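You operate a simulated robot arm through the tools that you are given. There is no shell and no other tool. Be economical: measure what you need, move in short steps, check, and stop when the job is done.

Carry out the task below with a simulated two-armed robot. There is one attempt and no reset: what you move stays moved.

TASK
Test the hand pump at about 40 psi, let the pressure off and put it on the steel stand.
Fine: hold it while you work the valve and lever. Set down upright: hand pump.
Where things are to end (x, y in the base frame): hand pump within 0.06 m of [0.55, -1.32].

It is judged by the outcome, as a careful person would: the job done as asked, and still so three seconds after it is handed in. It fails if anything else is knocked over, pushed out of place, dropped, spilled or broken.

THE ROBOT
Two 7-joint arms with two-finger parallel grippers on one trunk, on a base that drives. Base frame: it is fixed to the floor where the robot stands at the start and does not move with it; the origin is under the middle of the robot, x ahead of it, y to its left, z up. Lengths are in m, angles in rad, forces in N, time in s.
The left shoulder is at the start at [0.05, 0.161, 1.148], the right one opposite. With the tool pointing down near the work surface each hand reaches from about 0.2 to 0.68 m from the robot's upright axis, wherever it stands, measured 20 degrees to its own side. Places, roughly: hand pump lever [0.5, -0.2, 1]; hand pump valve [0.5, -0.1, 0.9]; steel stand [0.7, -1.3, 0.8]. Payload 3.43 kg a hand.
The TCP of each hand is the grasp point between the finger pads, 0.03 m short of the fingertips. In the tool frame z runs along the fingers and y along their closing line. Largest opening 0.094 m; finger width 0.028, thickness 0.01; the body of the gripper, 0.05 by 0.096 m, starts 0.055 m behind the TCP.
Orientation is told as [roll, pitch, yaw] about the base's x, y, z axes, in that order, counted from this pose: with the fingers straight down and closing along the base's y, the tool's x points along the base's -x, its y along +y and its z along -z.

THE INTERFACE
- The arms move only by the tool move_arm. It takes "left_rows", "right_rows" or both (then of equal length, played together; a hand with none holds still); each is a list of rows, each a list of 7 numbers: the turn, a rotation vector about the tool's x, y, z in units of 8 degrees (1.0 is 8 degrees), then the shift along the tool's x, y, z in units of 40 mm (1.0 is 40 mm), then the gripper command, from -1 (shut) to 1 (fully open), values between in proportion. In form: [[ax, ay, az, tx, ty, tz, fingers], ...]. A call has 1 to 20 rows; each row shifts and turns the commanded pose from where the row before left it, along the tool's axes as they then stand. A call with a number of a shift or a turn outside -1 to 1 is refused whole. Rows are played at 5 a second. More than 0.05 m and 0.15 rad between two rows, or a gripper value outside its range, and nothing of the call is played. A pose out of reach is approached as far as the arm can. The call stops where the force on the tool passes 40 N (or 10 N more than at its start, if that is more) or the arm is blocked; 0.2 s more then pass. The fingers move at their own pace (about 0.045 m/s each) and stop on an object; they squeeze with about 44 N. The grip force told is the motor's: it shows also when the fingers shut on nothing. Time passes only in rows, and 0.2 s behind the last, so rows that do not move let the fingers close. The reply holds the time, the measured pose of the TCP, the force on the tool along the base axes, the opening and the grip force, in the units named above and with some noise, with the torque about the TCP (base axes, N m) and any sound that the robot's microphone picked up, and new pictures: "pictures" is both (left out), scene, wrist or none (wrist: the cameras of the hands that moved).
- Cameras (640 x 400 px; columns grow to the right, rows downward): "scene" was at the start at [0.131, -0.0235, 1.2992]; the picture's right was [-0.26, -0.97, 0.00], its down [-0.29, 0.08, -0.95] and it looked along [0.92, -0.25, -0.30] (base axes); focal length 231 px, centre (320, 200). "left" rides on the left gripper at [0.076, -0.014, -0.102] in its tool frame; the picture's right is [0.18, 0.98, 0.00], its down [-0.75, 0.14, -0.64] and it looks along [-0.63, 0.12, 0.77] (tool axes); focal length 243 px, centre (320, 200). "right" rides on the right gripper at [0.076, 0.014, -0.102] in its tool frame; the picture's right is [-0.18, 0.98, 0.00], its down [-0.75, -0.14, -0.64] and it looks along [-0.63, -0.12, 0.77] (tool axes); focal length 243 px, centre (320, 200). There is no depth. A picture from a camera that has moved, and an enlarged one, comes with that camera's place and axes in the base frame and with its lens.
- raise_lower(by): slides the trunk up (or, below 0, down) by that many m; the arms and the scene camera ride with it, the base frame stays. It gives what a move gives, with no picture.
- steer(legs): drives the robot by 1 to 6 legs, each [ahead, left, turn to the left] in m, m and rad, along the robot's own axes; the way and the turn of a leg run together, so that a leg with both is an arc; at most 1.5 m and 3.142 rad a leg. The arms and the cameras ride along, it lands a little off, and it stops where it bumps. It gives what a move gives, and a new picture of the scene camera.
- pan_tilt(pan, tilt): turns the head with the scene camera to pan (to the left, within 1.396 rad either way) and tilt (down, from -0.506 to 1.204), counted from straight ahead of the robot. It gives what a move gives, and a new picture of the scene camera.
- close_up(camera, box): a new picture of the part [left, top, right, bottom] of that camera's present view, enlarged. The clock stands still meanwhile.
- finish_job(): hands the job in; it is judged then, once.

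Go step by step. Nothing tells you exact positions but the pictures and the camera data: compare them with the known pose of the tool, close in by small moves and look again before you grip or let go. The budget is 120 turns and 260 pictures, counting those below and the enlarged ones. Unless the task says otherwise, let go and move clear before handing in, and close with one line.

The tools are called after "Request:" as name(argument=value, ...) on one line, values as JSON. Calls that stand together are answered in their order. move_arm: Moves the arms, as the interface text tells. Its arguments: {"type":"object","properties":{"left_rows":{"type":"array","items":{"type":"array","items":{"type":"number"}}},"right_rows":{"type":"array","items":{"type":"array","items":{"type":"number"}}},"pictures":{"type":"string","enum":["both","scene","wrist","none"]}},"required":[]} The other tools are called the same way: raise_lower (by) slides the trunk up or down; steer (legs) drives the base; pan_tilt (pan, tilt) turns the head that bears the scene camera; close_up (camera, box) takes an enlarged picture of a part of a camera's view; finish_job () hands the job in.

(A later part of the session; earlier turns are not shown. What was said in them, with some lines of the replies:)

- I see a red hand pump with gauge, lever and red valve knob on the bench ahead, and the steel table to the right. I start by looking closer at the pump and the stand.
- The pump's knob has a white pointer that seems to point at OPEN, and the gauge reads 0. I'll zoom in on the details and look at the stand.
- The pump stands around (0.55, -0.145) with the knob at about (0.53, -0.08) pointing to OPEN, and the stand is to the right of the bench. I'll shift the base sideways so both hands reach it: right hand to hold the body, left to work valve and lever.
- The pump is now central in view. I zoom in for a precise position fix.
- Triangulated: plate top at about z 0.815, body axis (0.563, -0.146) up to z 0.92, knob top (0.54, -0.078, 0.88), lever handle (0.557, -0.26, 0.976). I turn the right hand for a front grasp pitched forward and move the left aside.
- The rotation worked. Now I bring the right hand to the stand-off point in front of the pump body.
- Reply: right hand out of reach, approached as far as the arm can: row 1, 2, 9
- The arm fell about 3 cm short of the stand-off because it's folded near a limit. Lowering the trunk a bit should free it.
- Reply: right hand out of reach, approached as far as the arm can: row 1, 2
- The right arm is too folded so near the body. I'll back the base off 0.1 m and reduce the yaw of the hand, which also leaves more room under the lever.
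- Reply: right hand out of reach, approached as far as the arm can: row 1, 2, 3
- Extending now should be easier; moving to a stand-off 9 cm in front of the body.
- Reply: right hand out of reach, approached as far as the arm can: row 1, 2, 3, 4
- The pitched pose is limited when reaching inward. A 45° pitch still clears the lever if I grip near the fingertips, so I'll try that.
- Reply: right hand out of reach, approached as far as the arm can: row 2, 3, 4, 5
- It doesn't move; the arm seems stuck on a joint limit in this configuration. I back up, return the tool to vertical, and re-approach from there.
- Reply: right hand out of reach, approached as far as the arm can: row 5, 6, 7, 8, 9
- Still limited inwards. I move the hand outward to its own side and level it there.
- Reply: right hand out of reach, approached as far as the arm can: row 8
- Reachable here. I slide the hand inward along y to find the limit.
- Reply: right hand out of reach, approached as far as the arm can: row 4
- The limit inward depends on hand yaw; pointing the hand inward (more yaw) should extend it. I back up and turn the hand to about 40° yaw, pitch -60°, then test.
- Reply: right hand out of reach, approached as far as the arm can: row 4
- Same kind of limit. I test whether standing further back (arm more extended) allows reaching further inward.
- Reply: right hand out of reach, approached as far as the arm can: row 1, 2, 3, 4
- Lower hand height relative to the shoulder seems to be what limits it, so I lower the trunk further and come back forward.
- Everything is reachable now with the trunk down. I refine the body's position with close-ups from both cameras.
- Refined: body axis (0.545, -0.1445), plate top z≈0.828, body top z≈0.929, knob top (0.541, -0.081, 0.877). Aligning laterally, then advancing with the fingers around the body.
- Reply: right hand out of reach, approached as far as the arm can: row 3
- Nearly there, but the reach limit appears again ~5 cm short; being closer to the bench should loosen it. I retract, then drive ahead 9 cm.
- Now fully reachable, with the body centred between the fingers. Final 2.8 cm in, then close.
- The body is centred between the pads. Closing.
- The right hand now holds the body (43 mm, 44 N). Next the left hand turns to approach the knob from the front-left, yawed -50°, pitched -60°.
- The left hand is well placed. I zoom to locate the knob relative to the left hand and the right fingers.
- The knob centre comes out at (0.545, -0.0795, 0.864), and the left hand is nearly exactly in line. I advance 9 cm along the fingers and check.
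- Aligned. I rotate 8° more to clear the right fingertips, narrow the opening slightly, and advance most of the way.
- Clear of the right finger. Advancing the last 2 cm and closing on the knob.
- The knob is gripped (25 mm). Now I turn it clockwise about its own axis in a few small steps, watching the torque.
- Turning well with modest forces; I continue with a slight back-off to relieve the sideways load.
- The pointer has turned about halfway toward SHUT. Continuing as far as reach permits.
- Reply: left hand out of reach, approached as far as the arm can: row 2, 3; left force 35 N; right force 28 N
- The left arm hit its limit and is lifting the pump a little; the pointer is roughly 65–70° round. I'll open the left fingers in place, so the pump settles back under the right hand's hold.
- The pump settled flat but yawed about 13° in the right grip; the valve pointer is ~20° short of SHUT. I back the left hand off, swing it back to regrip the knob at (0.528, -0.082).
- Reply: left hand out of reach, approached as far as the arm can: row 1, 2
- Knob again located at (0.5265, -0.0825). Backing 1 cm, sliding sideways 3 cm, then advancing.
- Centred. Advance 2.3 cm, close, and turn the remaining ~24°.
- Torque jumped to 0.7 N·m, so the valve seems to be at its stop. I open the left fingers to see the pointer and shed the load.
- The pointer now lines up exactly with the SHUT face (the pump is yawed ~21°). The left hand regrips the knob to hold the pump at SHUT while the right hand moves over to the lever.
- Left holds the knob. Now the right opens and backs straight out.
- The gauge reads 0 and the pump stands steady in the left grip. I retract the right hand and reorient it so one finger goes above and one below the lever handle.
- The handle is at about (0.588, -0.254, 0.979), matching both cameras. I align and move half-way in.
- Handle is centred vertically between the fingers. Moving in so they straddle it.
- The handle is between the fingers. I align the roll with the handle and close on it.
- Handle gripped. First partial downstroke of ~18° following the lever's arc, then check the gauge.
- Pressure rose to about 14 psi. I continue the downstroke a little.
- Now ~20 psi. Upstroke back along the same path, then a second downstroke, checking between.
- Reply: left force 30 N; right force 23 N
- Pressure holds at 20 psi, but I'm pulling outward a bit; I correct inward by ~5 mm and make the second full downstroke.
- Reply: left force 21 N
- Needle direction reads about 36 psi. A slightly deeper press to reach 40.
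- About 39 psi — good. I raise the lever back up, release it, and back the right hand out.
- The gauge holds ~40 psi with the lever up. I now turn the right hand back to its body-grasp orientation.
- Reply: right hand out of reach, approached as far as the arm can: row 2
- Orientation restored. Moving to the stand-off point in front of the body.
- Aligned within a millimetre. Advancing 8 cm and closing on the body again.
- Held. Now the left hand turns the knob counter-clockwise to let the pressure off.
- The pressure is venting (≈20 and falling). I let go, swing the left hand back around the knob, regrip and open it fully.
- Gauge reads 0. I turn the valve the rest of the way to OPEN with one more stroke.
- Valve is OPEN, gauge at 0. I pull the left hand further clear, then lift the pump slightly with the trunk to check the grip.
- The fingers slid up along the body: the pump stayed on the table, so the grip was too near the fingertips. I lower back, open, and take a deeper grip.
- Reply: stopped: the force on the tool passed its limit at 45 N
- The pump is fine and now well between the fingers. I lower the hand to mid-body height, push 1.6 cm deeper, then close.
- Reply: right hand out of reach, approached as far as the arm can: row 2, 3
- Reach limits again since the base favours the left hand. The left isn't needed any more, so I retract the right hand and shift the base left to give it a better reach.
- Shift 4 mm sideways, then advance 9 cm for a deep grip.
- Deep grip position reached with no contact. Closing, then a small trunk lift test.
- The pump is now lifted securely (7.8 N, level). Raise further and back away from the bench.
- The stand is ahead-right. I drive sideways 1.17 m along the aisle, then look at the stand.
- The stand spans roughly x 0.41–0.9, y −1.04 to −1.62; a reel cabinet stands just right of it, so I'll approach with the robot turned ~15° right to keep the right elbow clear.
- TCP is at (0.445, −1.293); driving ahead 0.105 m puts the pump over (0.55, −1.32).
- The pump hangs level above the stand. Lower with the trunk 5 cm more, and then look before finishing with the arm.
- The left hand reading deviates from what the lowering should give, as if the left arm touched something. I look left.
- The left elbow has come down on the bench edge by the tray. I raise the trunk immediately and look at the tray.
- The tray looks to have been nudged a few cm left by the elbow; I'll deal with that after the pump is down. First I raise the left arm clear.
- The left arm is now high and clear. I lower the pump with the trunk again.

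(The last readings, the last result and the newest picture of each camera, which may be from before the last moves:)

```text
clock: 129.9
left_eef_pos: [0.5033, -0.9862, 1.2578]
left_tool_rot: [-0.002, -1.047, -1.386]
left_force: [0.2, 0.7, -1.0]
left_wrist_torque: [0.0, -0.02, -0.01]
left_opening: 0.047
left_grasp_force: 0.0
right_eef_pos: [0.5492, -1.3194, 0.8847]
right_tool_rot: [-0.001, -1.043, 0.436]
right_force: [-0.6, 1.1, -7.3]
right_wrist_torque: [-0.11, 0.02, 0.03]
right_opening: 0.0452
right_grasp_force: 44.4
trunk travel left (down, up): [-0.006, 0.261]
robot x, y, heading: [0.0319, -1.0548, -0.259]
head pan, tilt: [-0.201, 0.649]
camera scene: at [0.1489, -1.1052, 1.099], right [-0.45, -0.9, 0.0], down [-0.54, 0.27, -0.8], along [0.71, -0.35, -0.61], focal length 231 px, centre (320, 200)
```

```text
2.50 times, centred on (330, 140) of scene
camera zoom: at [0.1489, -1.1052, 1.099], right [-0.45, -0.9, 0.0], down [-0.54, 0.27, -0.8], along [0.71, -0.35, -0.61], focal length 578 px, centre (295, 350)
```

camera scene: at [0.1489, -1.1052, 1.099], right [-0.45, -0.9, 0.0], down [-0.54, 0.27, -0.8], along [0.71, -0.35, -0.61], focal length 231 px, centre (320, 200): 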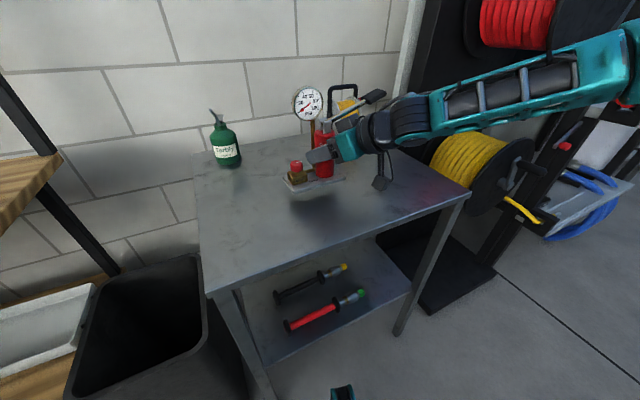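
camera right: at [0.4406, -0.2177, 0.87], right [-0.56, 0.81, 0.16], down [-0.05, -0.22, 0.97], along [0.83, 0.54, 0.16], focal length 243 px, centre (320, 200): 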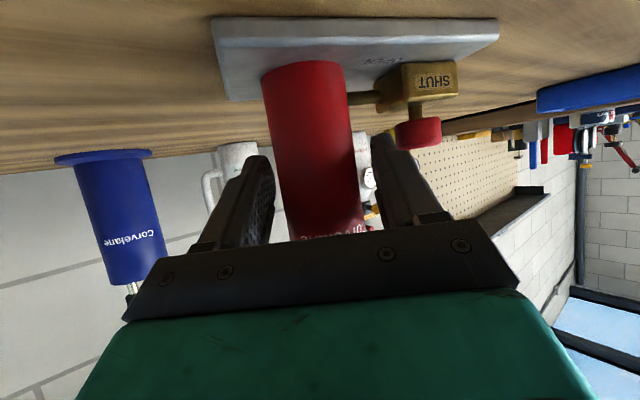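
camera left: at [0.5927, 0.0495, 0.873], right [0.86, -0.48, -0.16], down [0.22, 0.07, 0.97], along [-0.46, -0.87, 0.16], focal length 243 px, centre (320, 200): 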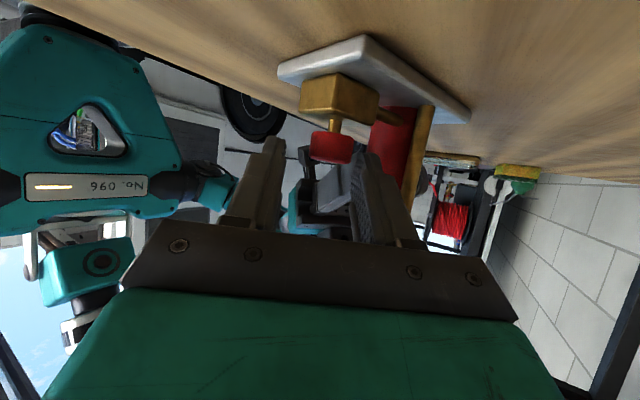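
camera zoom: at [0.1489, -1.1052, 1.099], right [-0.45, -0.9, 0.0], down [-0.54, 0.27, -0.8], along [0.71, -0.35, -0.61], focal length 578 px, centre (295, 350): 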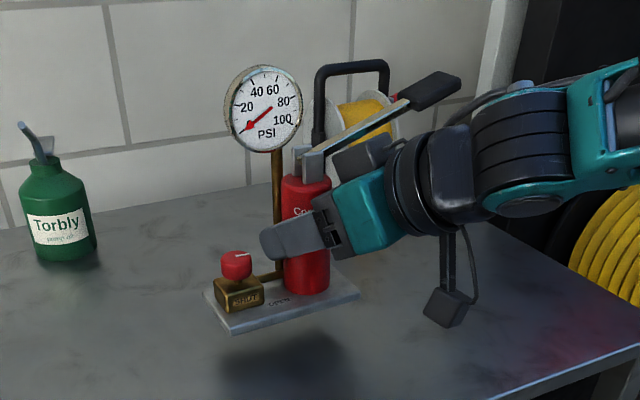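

About 5 cm still to go. Lowering with the arm in 1 cm steps.

Request:
move_arm(right_rows=[[0, 0, 0, 0.2165, 0, 0.125, -1], [0, 0, 0, 0.2165, 0, 0.125, -1], [0, 0, 0, 0.2165, 0, 0.125, -1]], pictures="none")

Request:
close_up(camera="scene", box=[240, 60, 420, 220])

```text
clock: 130.7
left_eef_pos: [0.5021, -0.9869, 1.2591]
left_tool_rot: [0.0, -1.047, -1.388]
left_force: [0.6, 0.2, -0.7]
left_wrist_torque: [-0.01, 0.0, 0.01]
left_opening: 0.0468
left_grasp_force: 0.1
right_eef_pos: [0.5513, -1.3185, 0.8534]
right_tool_rot: [0.0, -1.043, 0.435]
right_force: [0.3, -0.7, -6.9]
right_wrist_torque: [-0.11, 0.01, -0.01]
right_opening: 0.0454
right_grasp_force: 44.1
trunk travel left (down, up): [-0.006, 0.261]
robot x, y, heading: [0.0309, -1.0552, -0.257]
head pan, tilt: [-0.201, 0.649]
```

```text
2.50 times, centred on (330, 140) of scene
camera zoom: at [0.1489, -1.1053, 1.099], right [-0.45, -0.89, 0.0], down [-0.54, 0.27, -0.8], along [0.71, -0.36, -0.61], focal length 578 px, centre (295, 350)
```

zoom: 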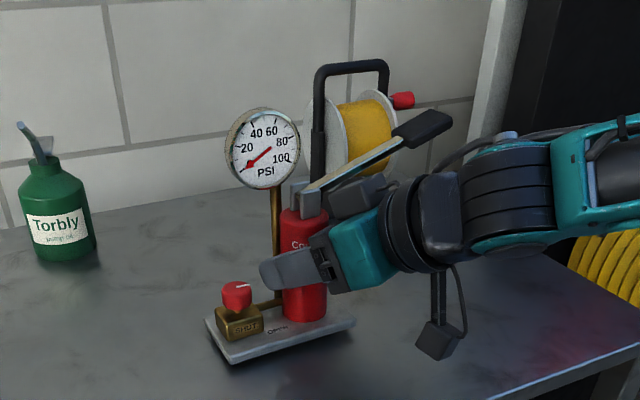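

Close now; lowering in 5 mm steps until the weight comes off the hand.

Request:
move_arm(right_rows=[[0, 0, 0, 0.11, 0, 0.0625, -1], [0, 0, 0, 0.11, 0, 0.0625, -1]], pictures="none")

Request:
move_arm(right_rows=[[0, 0, 0, 0.11, 0, 0.0625, -1]], pictures="none")

Request:
close_up(camera="scene", box=[240, 60, 420, 220])

```text
clock: 131.3
left_eef_pos: [0.501, -0.9872, 1.2595]
left_tool_rot: [0.002, -1.048, -1.389]
left_force: [-0.1, -0.6, 0.8]
left_wrist_torque: [0.0, -0.01, -0.03]
left_opening: 0.0469
left_grasp_force: 0.0
right_eef_pos: [0.5517, -1.3207, 0.8485]
right_tool_rot: [-0.003, -1.048, 0.436]
right_force: [2.0, -2.5, 4.8]
right_wrist_torque: [0.79, 0.36, 0.07]
right_opening: 0.0451
right_grasp_force: 44.2
trunk travel left (down, up): [-0.006, 0.261]
robot x, y, heading: [0.0342, -1.0566, -0.264]
head pan, tilt: [-0.201, 0.649]
```

```text
clock: 131.7
left_eef_pos: [0.4996, -0.9859, 1.2601]
left_tool_rot: [0.005, -1.049, -1.393]
left_force: [-0.2, 0.9, -0.1]
left_wrist_torque: [0.02, 0.0, 0.05]
left_opening: 0.0472
left_grasp_force: 0.0
right_eef_pos: [0.551, -1.3199, 0.8458]
right_tool_rot: [-0.018, -1.056, 0.449]
right_force: [4.0, -8.1, 28.4]
right_wrist_torque: [-0.2, 0.89, 0.21]
right_opening: 0.0455
right_grasp_force: 43.4
trunk travel left (down, up): [-0.006, 0.261]
robot x, y, heading: [0.0319, -1.0545, -0.264]
head pan, tilt: [-0.201, 0.649]
```

```text
2.50 times, centred on (330, 140) of scene
camera zoom: at [0.1469, -1.1047, 1.0999], right [-0.45, -0.89, 0.0], down [-0.54, 0.27, -0.8], along [0.71, -0.36, -0.6], focal length 578 px, centre (295, 350)
```

zoom: 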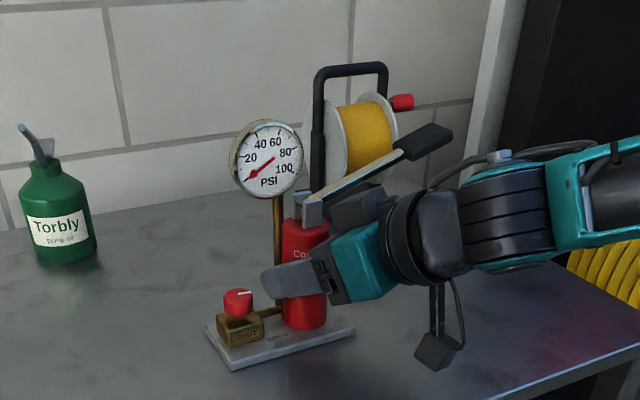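

Weight is on the stand (28 N contact). I ease up 3 mm and open the fingers.

Request:
move_arm(right_rows=[[0, 0, 0, -0.087, 0, -0.05, -1], [0, 0, 0, 0, 0, 0, -0.3], [0, 0, 0, 0, 0, 0, 0.1], [0, 0, 0, 0, 0, 0, 0.3], [0, 0, 0, 0, 0, 0, 0.3]], pictures="wrist")

Request:
close_up(camera="scene", box=[240, 60, 420, 220])

```text
clock: 132.9
left_eef_pos: [0.5011, -0.9861, 1.258]
left_tool_rot: [0.001, -1.047, -1.39]
left_force: [-0.2, 0.7, -0.5]
left_wrist_torque: [0.0, 0.01, 0.01]
left_opening: 0.0468
left_grasp_force: 0.0
right_eef_pos: [0.5485, -1.318, 0.8414]
right_tool_rot: [-0.002, -1.043, 0.437]
right_force: [0.7, -0.1, -0.4]
right_wrist_torque: [-0.03, 0.0, 0.0]
right_opening: 0.0609
right_grasp_force: 0.0
trunk travel left (down, up): [-0.006, 0.261]
robot x, y, heading: [0.0293, -1.0553, -0.259]
head pan, tilt: [-0.201, 0.649]
camera right: at [0.4279, -1.3592, 0.826], right [-0.33, 0.93, 0.16], down [-0.1, -0.2, 0.97], along [0.94, 0.31, 0.16], focal length 243 px, centre (320, 200)
```

right: 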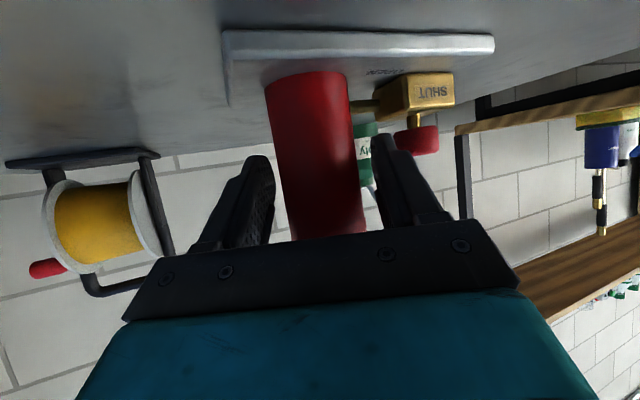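

```text
2.50 times, centred on (330, 140) of scene
camera zoom: at [0.1483, -1.105, 1.099], right [-0.45, -0.89, 0.0], down [-0.54, 0.27, -0.8], along [0.71, -0.36, -0.6], focal length 578 px, centre (295, 350)
```

zoom: 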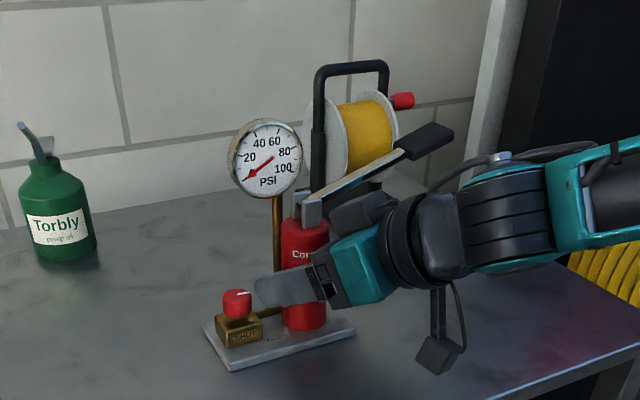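

The pump stands on its own. Backing the right hand out along its fingers.

Request:
move_arm(right_rows=[[0, 0, 0, 0, 0, -0.5, 0.35], [0, 0, 0, 0, 0, -0.7, 0.35], [0, 0, 0, 0, 0, -0.8, 0.35], [0, 0, 0, 0, 0, -0.8, 0.35], [0, 0, 0, 0, 0, -0.8, 0.35]], pictures="scene")

Request:
close_up(camera="scene", box=[220, 60, 400, 220])

```text
clock: 134.1
left_eef_pos: [0.5015, -0.9858, 1.2598]
left_tool_rot: [0.003, -1.05, -1.389]
left_force: [-0.2, 0.1, 1.0]
left_wrist_torque: [0.01, 0.02, 0.06]
left_opening: 0.0469
left_grasp_force: 0.0
right_eef_pos: [0.4381, -1.3682, 0.9178]
right_tool_rot: [0.001, -1.044, 0.434]
right_force: [-0.1, 0.7, 0.1]
right_wrist_torque: [-0.02, -0.02, -0.03]
right_opening: 0.0635
right_grasp_force: 0.1
trunk travel left (down, up): [-0.006, 0.261]
robot x, y, heading: [0.0321, -1.0564, -0.264]
head pan, tilt: [-0.201, 0.649]
camera scene: at [0.1482, -1.1049, 1.0991], right [-0.45, -0.89, 0.0], down [-0.54, 0.27, -0.8], along [0.71, -0.36, -0.6], focal length 231 px, centre (320, 200)
```

scene: 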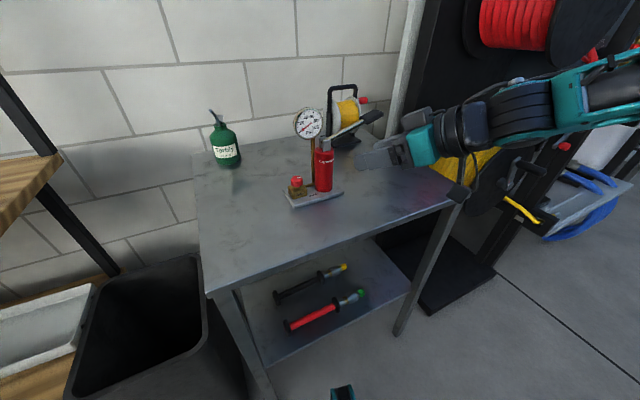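

```text
2.50 times, centred on (310, 140) of scene
camera zoom: at [0.1482, -1.1049, 1.0991], right [-0.45, -0.89, 0.0], down [-0.54, 0.27, -0.8], along [0.71, -0.36, -0.6], focal length 578 px, centre (345, 350)
```

zoom: 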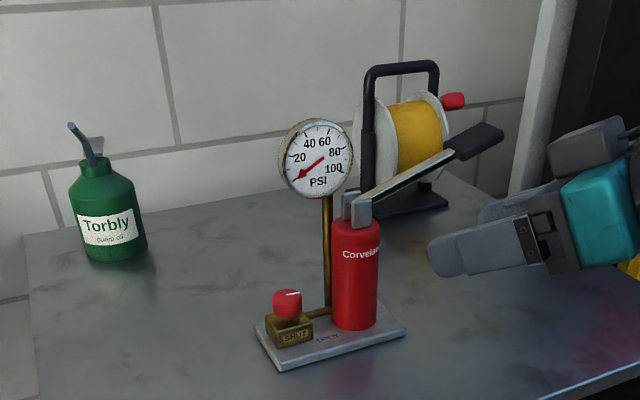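

The pump stands upright on the stand at about (0.55, −1.31), valve open, gauge 0. Now I back off, square up and look at the tray on the bench that my elbow nudged.

Request:
steer(legs=[[-0.4, 0, 0], [0, 0, 0.262], [0, 0.4, 0]])

Request:
pan_tilt(pan=0.0, tilt=0.5)

```text
clock: 141.1
left_eef_pos: [0.0703, -0.3672, 1.2594]
left_tool_rot: [0.003, -1.047, -1.126]
left_force: [0.6, -0.3, 0.4]
left_wrist_torque: [0.04, 0.01, 0.02]
left_opening: 0.047
left_grasp_force: 0.1
right_eef_pos: [0.108, -0.7543, 0.9172]
right_tool_rot: [-0.001, -1.045, 0.699]
right_force: [1.2, 0.0, -0.2]
right_wrist_torque: [0.01, 0.0, 0.01]
right_opening: 0.0635
right_grasp_force: 0.0
trunk travel left (down, up): [-0.006, 0.261]
robot x, y, heading: [-0.3649, -0.5517, 0.001]
head pan, tilt: [-0.201, 0.649]
camera scene: at [-0.2405, -0.574, 1.0991], right [-0.2, -0.98, 0.0], down [-0.59, 0.12, -0.8], along [0.78, -0.16, -0.6], focal length 231 px, centre (320, 200)
```

scene: 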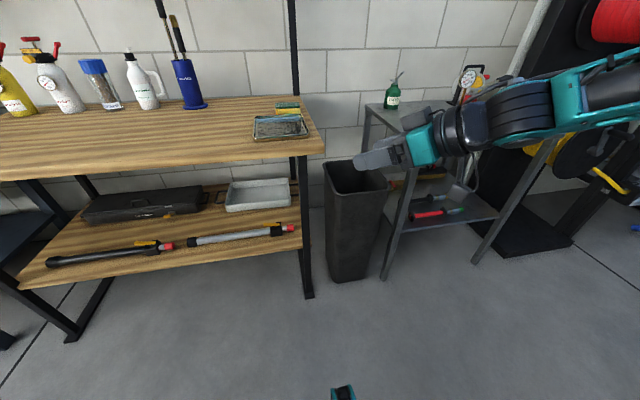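

```text
clock: 141.8
left_eef_pos: [0.0711, -0.368, 1.2588]
left_tool_rot: [0.001, -1.048, -1.128]
left_force: [-0.6, -0.2, 0.4]
left_wrist_torque: [-0.01, 0.02, -0.02]
left_opening: 0.0468
left_grasp_force: 0.0
right_eef_pos: [0.1074, -0.7532, 0.918]
right_tool_rot: [-0.001, -1.043, 0.698]
right_force: [-0.9, 0.1, 0.4]
right_wrist_torque: [0.0, 0.02, 0.0]
right_opening: 0.0635
right_grasp_force: 0.0
trunk travel left (down, up): [-0.006, 0.261]
robot x, y, heading: [-0.3644, -0.5574, -0.001]
head pan, tilt: [0.0, 0.499]
camera scene: at [-0.2345, -0.5568, 1.1124], right [0.0, -1.0, 0.0], down [-0.48, 0.0, -0.88], along [0.88, 0.0, -0.48], focal length 231 px, centre (320, 200)
```

scene: 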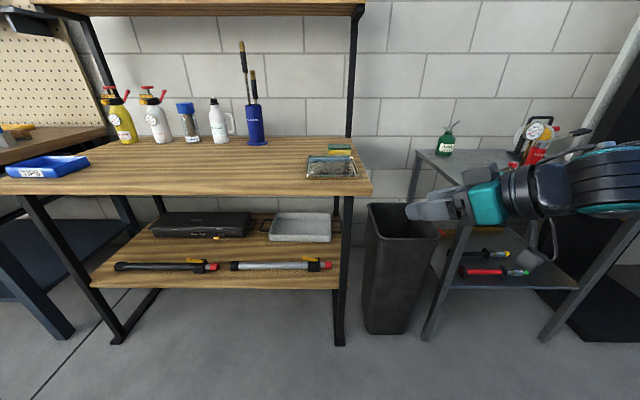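

Request:
close_up(camera="scene", box=[280, 130, 400, 205])

```text
5.33 times, centred on (340, 168) of scene
camera zoom: at [-0.2345, -0.5568, 1.1124], right [0.0, -1.0, 0.0], down [-0.48, 0.0, -0.88], along [0.88, 0.0, -0.48], focal length 1232 px, centre (213, 373)
```

zoom: 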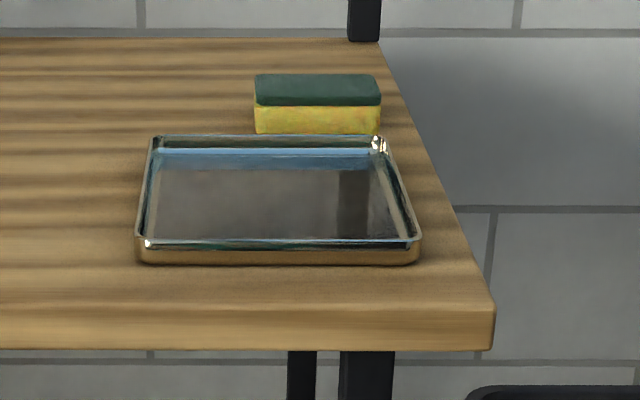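

Measured: the tray's right edge now sits ~3 cm from the bench edge versus ~1 cm originally, so it moved ~2 cm left. I'll nudge it back gently with the right hand's closed fingertips: first raise, reposition, and turn that hand straight down.

Request:
raise_lower(by=0.165)

Request:
steer(legs=[[0, 0.25, 0]])

Request:
move_arm(right_rows=[[0, 0.9375, 0, 0, 0, 0, 0], [0, 0.9375, 0, 0, 0, 0, -0.5], [0, 0.9375, 0, 0, 0, 0, -1], [0, 0.9375, 0, 0, 0, 0, -1], [0, 0.9375, 0, 0, 0, 0, -1], [0, 0.9375, 0, 0, 0, 0, -1], [0, 0.9375, 0, 0, 0, 0, -1], [0, 0.9, 0, 0, 0, 0, -1], [0, 0, 0.833, 0, 0, 0, -1], [0, 0, 0.833, 0, 0, 0, -1], [0, 0, 0.833, 0, 0, 0, -1], [0, 0, 0.833, 0, 0, 0, -1], [0, 0, 0.833, 0, 0, 0, -1], [0, 0, 0.833, 0, 0, 0, -1]], pictures="scene")

```text
clock: 143.7
left_eef_pos: [0.0695, -0.3682, 1.4234]
left_tool_rot: [0.002, -1.048, -1.127]
left_force: [-0.5, 0.3, -0.6]
left_wrist_torque: [-0.01, 0.0, 0.0]
left_opening: 0.047
left_grasp_force: 0.1
right_eef_pos: [0.1086, -0.7537, 1.0829]
right_tool_rot: [-0.001, -1.045, 0.698]
right_force: [0.5, 0.5, 0.0]
right_wrist_torque: [0.03, -0.03, 0.01]
right_opening: 0.0635
right_grasp_force: 0.0
trunk travel left (down, up): [-0.171, 0.096]
robot x, y, heading: [-0.367, -0.555, -0.004]
head pan, tilt: [0.0, 0.499]
```

```text
clock: 146.5
left_eef_pos: [0.0702, -0.1159, 1.4233]
left_tool_rot: [0.001, -1.047, -1.127]
left_force: [0.2, -0.1, -0.2]
left_wrist_torque: [-0.01, 0.01, 0.03]
left_opening: 0.0472
left_grasp_force: 0.0
right_eef_pos: [0.1085, -0.5028, 1.0823]
right_tool_rot: [-0.002, -1.045, 0.696]
right_force: [0.8, 0.2, 0.5]
right_wrist_torque: [-0.03, 0.04, -0.03]
right_opening: 0.0634
right_grasp_force: 0.1
trunk travel left (down, up): [-0.171, 0.096]
robot x, y, heading: [-0.3645, -0.308, 0.0]
head pan, tilt: [0.0, 0.499]
camera scene: at [-0.2342, -0.305, 1.2774], right [0.0, -1.0, 0.0], down [-0.48, 0.0, -0.88], along [0.88, 0.0, -0.48], focal length 231 px, centre (320, 200)
```

scene: 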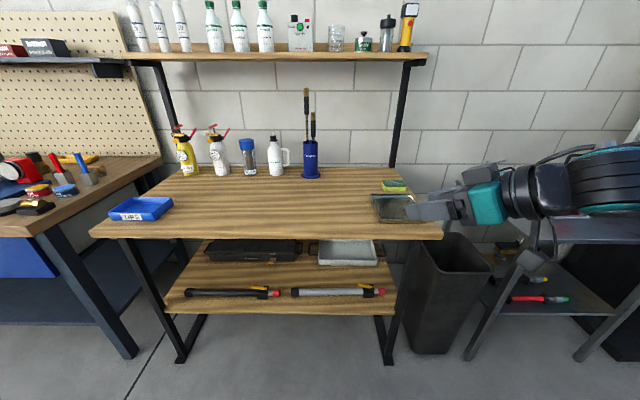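

```text
clock: 149.5
left_eef_pos: [0.0703, -0.1161, 1.4238]
left_tool_rot: [0.002, -1.046, -1.128]
left_force: [-0.7, 0.6, 0.1]
left_wrist_torque: [-0.01, 0.03, 0.03]
left_opening: 0.0473
left_grasp_force: 0.0
right_eef_pos: [0.1057, -0.69, 1.0799]
right_tool_rot: [0.134, -0.1, 0.033]
right_force: [0.4, 0.6, 0.3]
right_wrist_torque: [0.02, -0.01, 0.0]
right_opening: 0.0
right_grasp_force: 33.1
right hand out of reach, approached as far as the arm can: row 2, 3, 8, 9, 10, 11, 12, 13, 14
trunk travel left (down, up): [-0.171, 0.096]
robot x, y, heading: [-0.3654, -0.304, -0.004]
head pan, tilt: [0.0, 0.499]
camera scene: at [-0.2342, -0.3055, 1.2774], right [0.0, -1.0, 0.0], down [-0.48, 0.0, -0.88], along [0.88, 0.0, -0.48], focal length 231 px, centre (320, 200)
```

scene: 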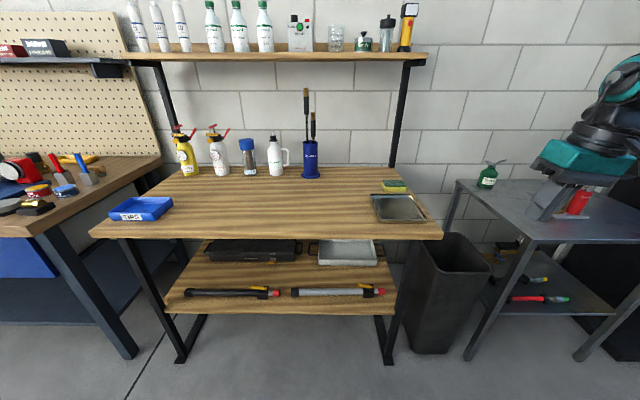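

Clear view; pump and everything else look fine. Moving the base so the right hand is above the left side of the tray.

Request:
steer(legs=[[0, 0.2, 0], [0.345, 0, 0]])

Request:
move_arm(right_rows=[[0.9, 0.5, 0, 0, 0, 0, -1], [0, 0.2, 0, -0.9, 0, 0, -1], [0, 0, 0, -0.9, 0, 0, -1]], pictures="both")

```text
clock: 153.7
left_eef_pos: [0.4113, 0.0793, 1.4245]
left_tool_rot: [0.002, -1.049, -1.132]
left_force: [0.2, -0.5, 0.2]
left_wrist_torque: [-0.01, -0.03, -0.01]
left_opening: 0.0471
left_grasp_force: 0.0
right_eef_pos: [0.4454, -0.4939, 1.0793]
right_tool_rot: [0.13, -0.099, 0.036]
right_force: [-0.2, 0.4, -0.9]
right_wrist_torque: [-0.01, -0.01, 0.0]
right_opening: 0.0002
right_grasp_force: 32.9
trunk travel left (down, up): [-0.171, 0.096]
robot x, y, heading: [-0.0264, -0.1094, -0.01]
head pan, tilt: [0.0, 0.499]
camera scene: at [0.106, -0.109, 1.2774], right [0.0, -1.0, 0.0], down [-0.48, 0.0, -0.88], along [0.88, 0.0, -0.48], focal length 231 px, centre (320, 200)
```

scene: 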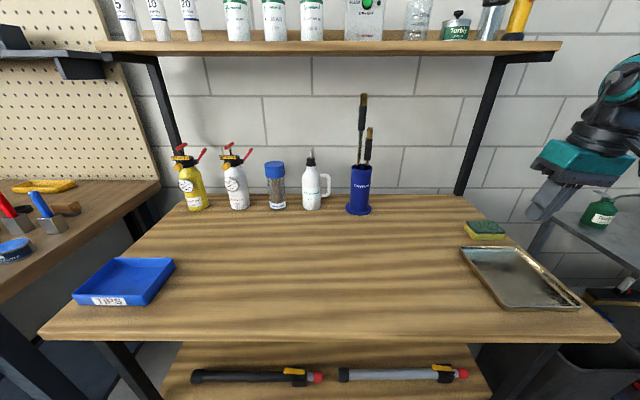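

```text
clock: 154.5
left_eef_pos: [0.4115, 0.0788, 1.4241]
left_tool_rot: [0.0, -1.047, -1.131]
left_force: [0.3, 0.5, 0.0]
left_wrist_torque: [0.0, 0.0, 0.0]
left_opening: 0.0472
left_grasp_force: 0.0
right_eef_pos: [0.5172, -0.533, 1.0808]
right_tool_rot: [0.008, -0.002, 0.043]
right_force: [-0.7, -0.7, 0.1]
right_wrist_torque: [-0.01, -0.02, -0.01]
right_opening: 0.0
right_grasp_force: 32.6
right hand out of reach, approached as far as the arm can: row 1, 2
trunk travel left (down, up): [-0.171, 0.096]
robot x, y, heading: [-0.027, -0.1093, 0.001]
head pan, tilt: [0.0, 0.499]
camera scene: at [0.1061, -0.1092, 1.2773], right [0.0, -1.0, 0.0], down [-0.48, 0.0, -0.88], along [0.88, 0.0, -0.48], focal length 231 px, centre (320, 200)
camera right: at [0.4403, -0.522, 1.1829], right [0.14, 0.99, 0.01], down [0.76, -0.11, 0.64], along [0.64, -0.08, -0.77], focal length 243 px, centre (320, 200)
```

scene: 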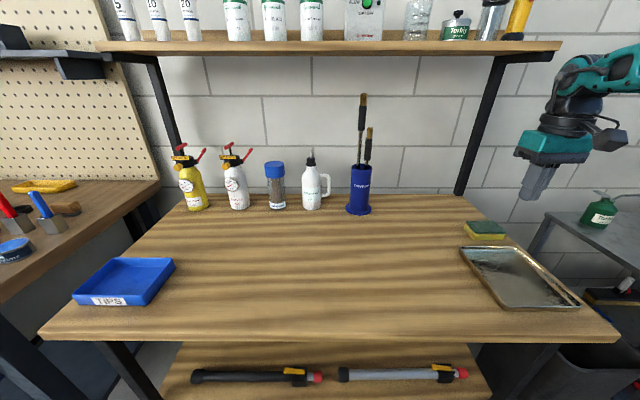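
right: 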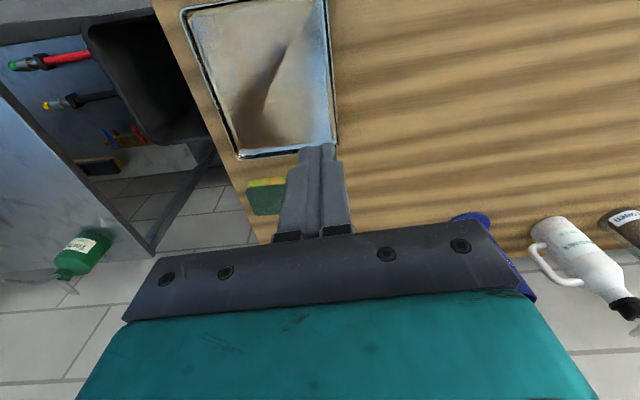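

From nearly the same viewpoint as at the start, the tray is within about 1 cm of its original place, so I leave it alone. Both hands are empty and clear, and the pump stands upright on the stand with the valve open and the gauge at 0; a last look before handing in.

Request:
pan_tilt(pan=-0.95, tilt=0.4)

```text
clock: 155.7
left_eef_pos: [0.4104, 0.0786, 1.4232]
left_tool_rot: [0.003, -1.046, -1.132]
left_force: [-0.6, -0.4, 0.4]
left_wrist_torque: [-0.02, 0.02, 0.01]
left_opening: 0.047
left_grasp_force: 0.1
right_eef_pos: [0.5164, -0.5318, 1.0816]
right_tool_rot: [0.009, -0.003, 0.042]
right_force: [0.1, -0.3, -0.4]
right_wrist_torque: [0.02, -0.01, -0.01]
right_opening: 0.0
right_grasp_force: 33.4
trunk travel left (down, up): [-0.171, 0.096]
robot x, y, heading: [-0.0257, -0.1126, -0.002]
head pan, tilt: [-0.949, 0.4]
camera scene: at [0.0682, -0.1842, 1.2866], right [-0.81, -0.58, 0.0], down [-0.23, 0.32, -0.92], along [0.53, -0.75, -0.39], focal length 231 px, centre (320, 200)
```

scene: 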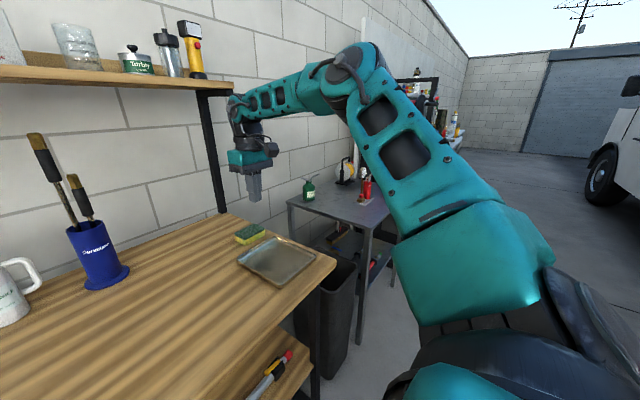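

The pump stands upright on the steel stand and everything else is standing as before, so I hand in.

Request:
finish_job()

```text
The job is handed in.
```

I pumped the hand pump to about 39 psi and opened the valve until the gauge read 0. It now stands upright on the steel stand at about (0.55, −1.31). While I was lowering the pump, the left elbow came down on the bench edge and nudged the metal tray; I put the shift at 1–2 cm and left it where it was.
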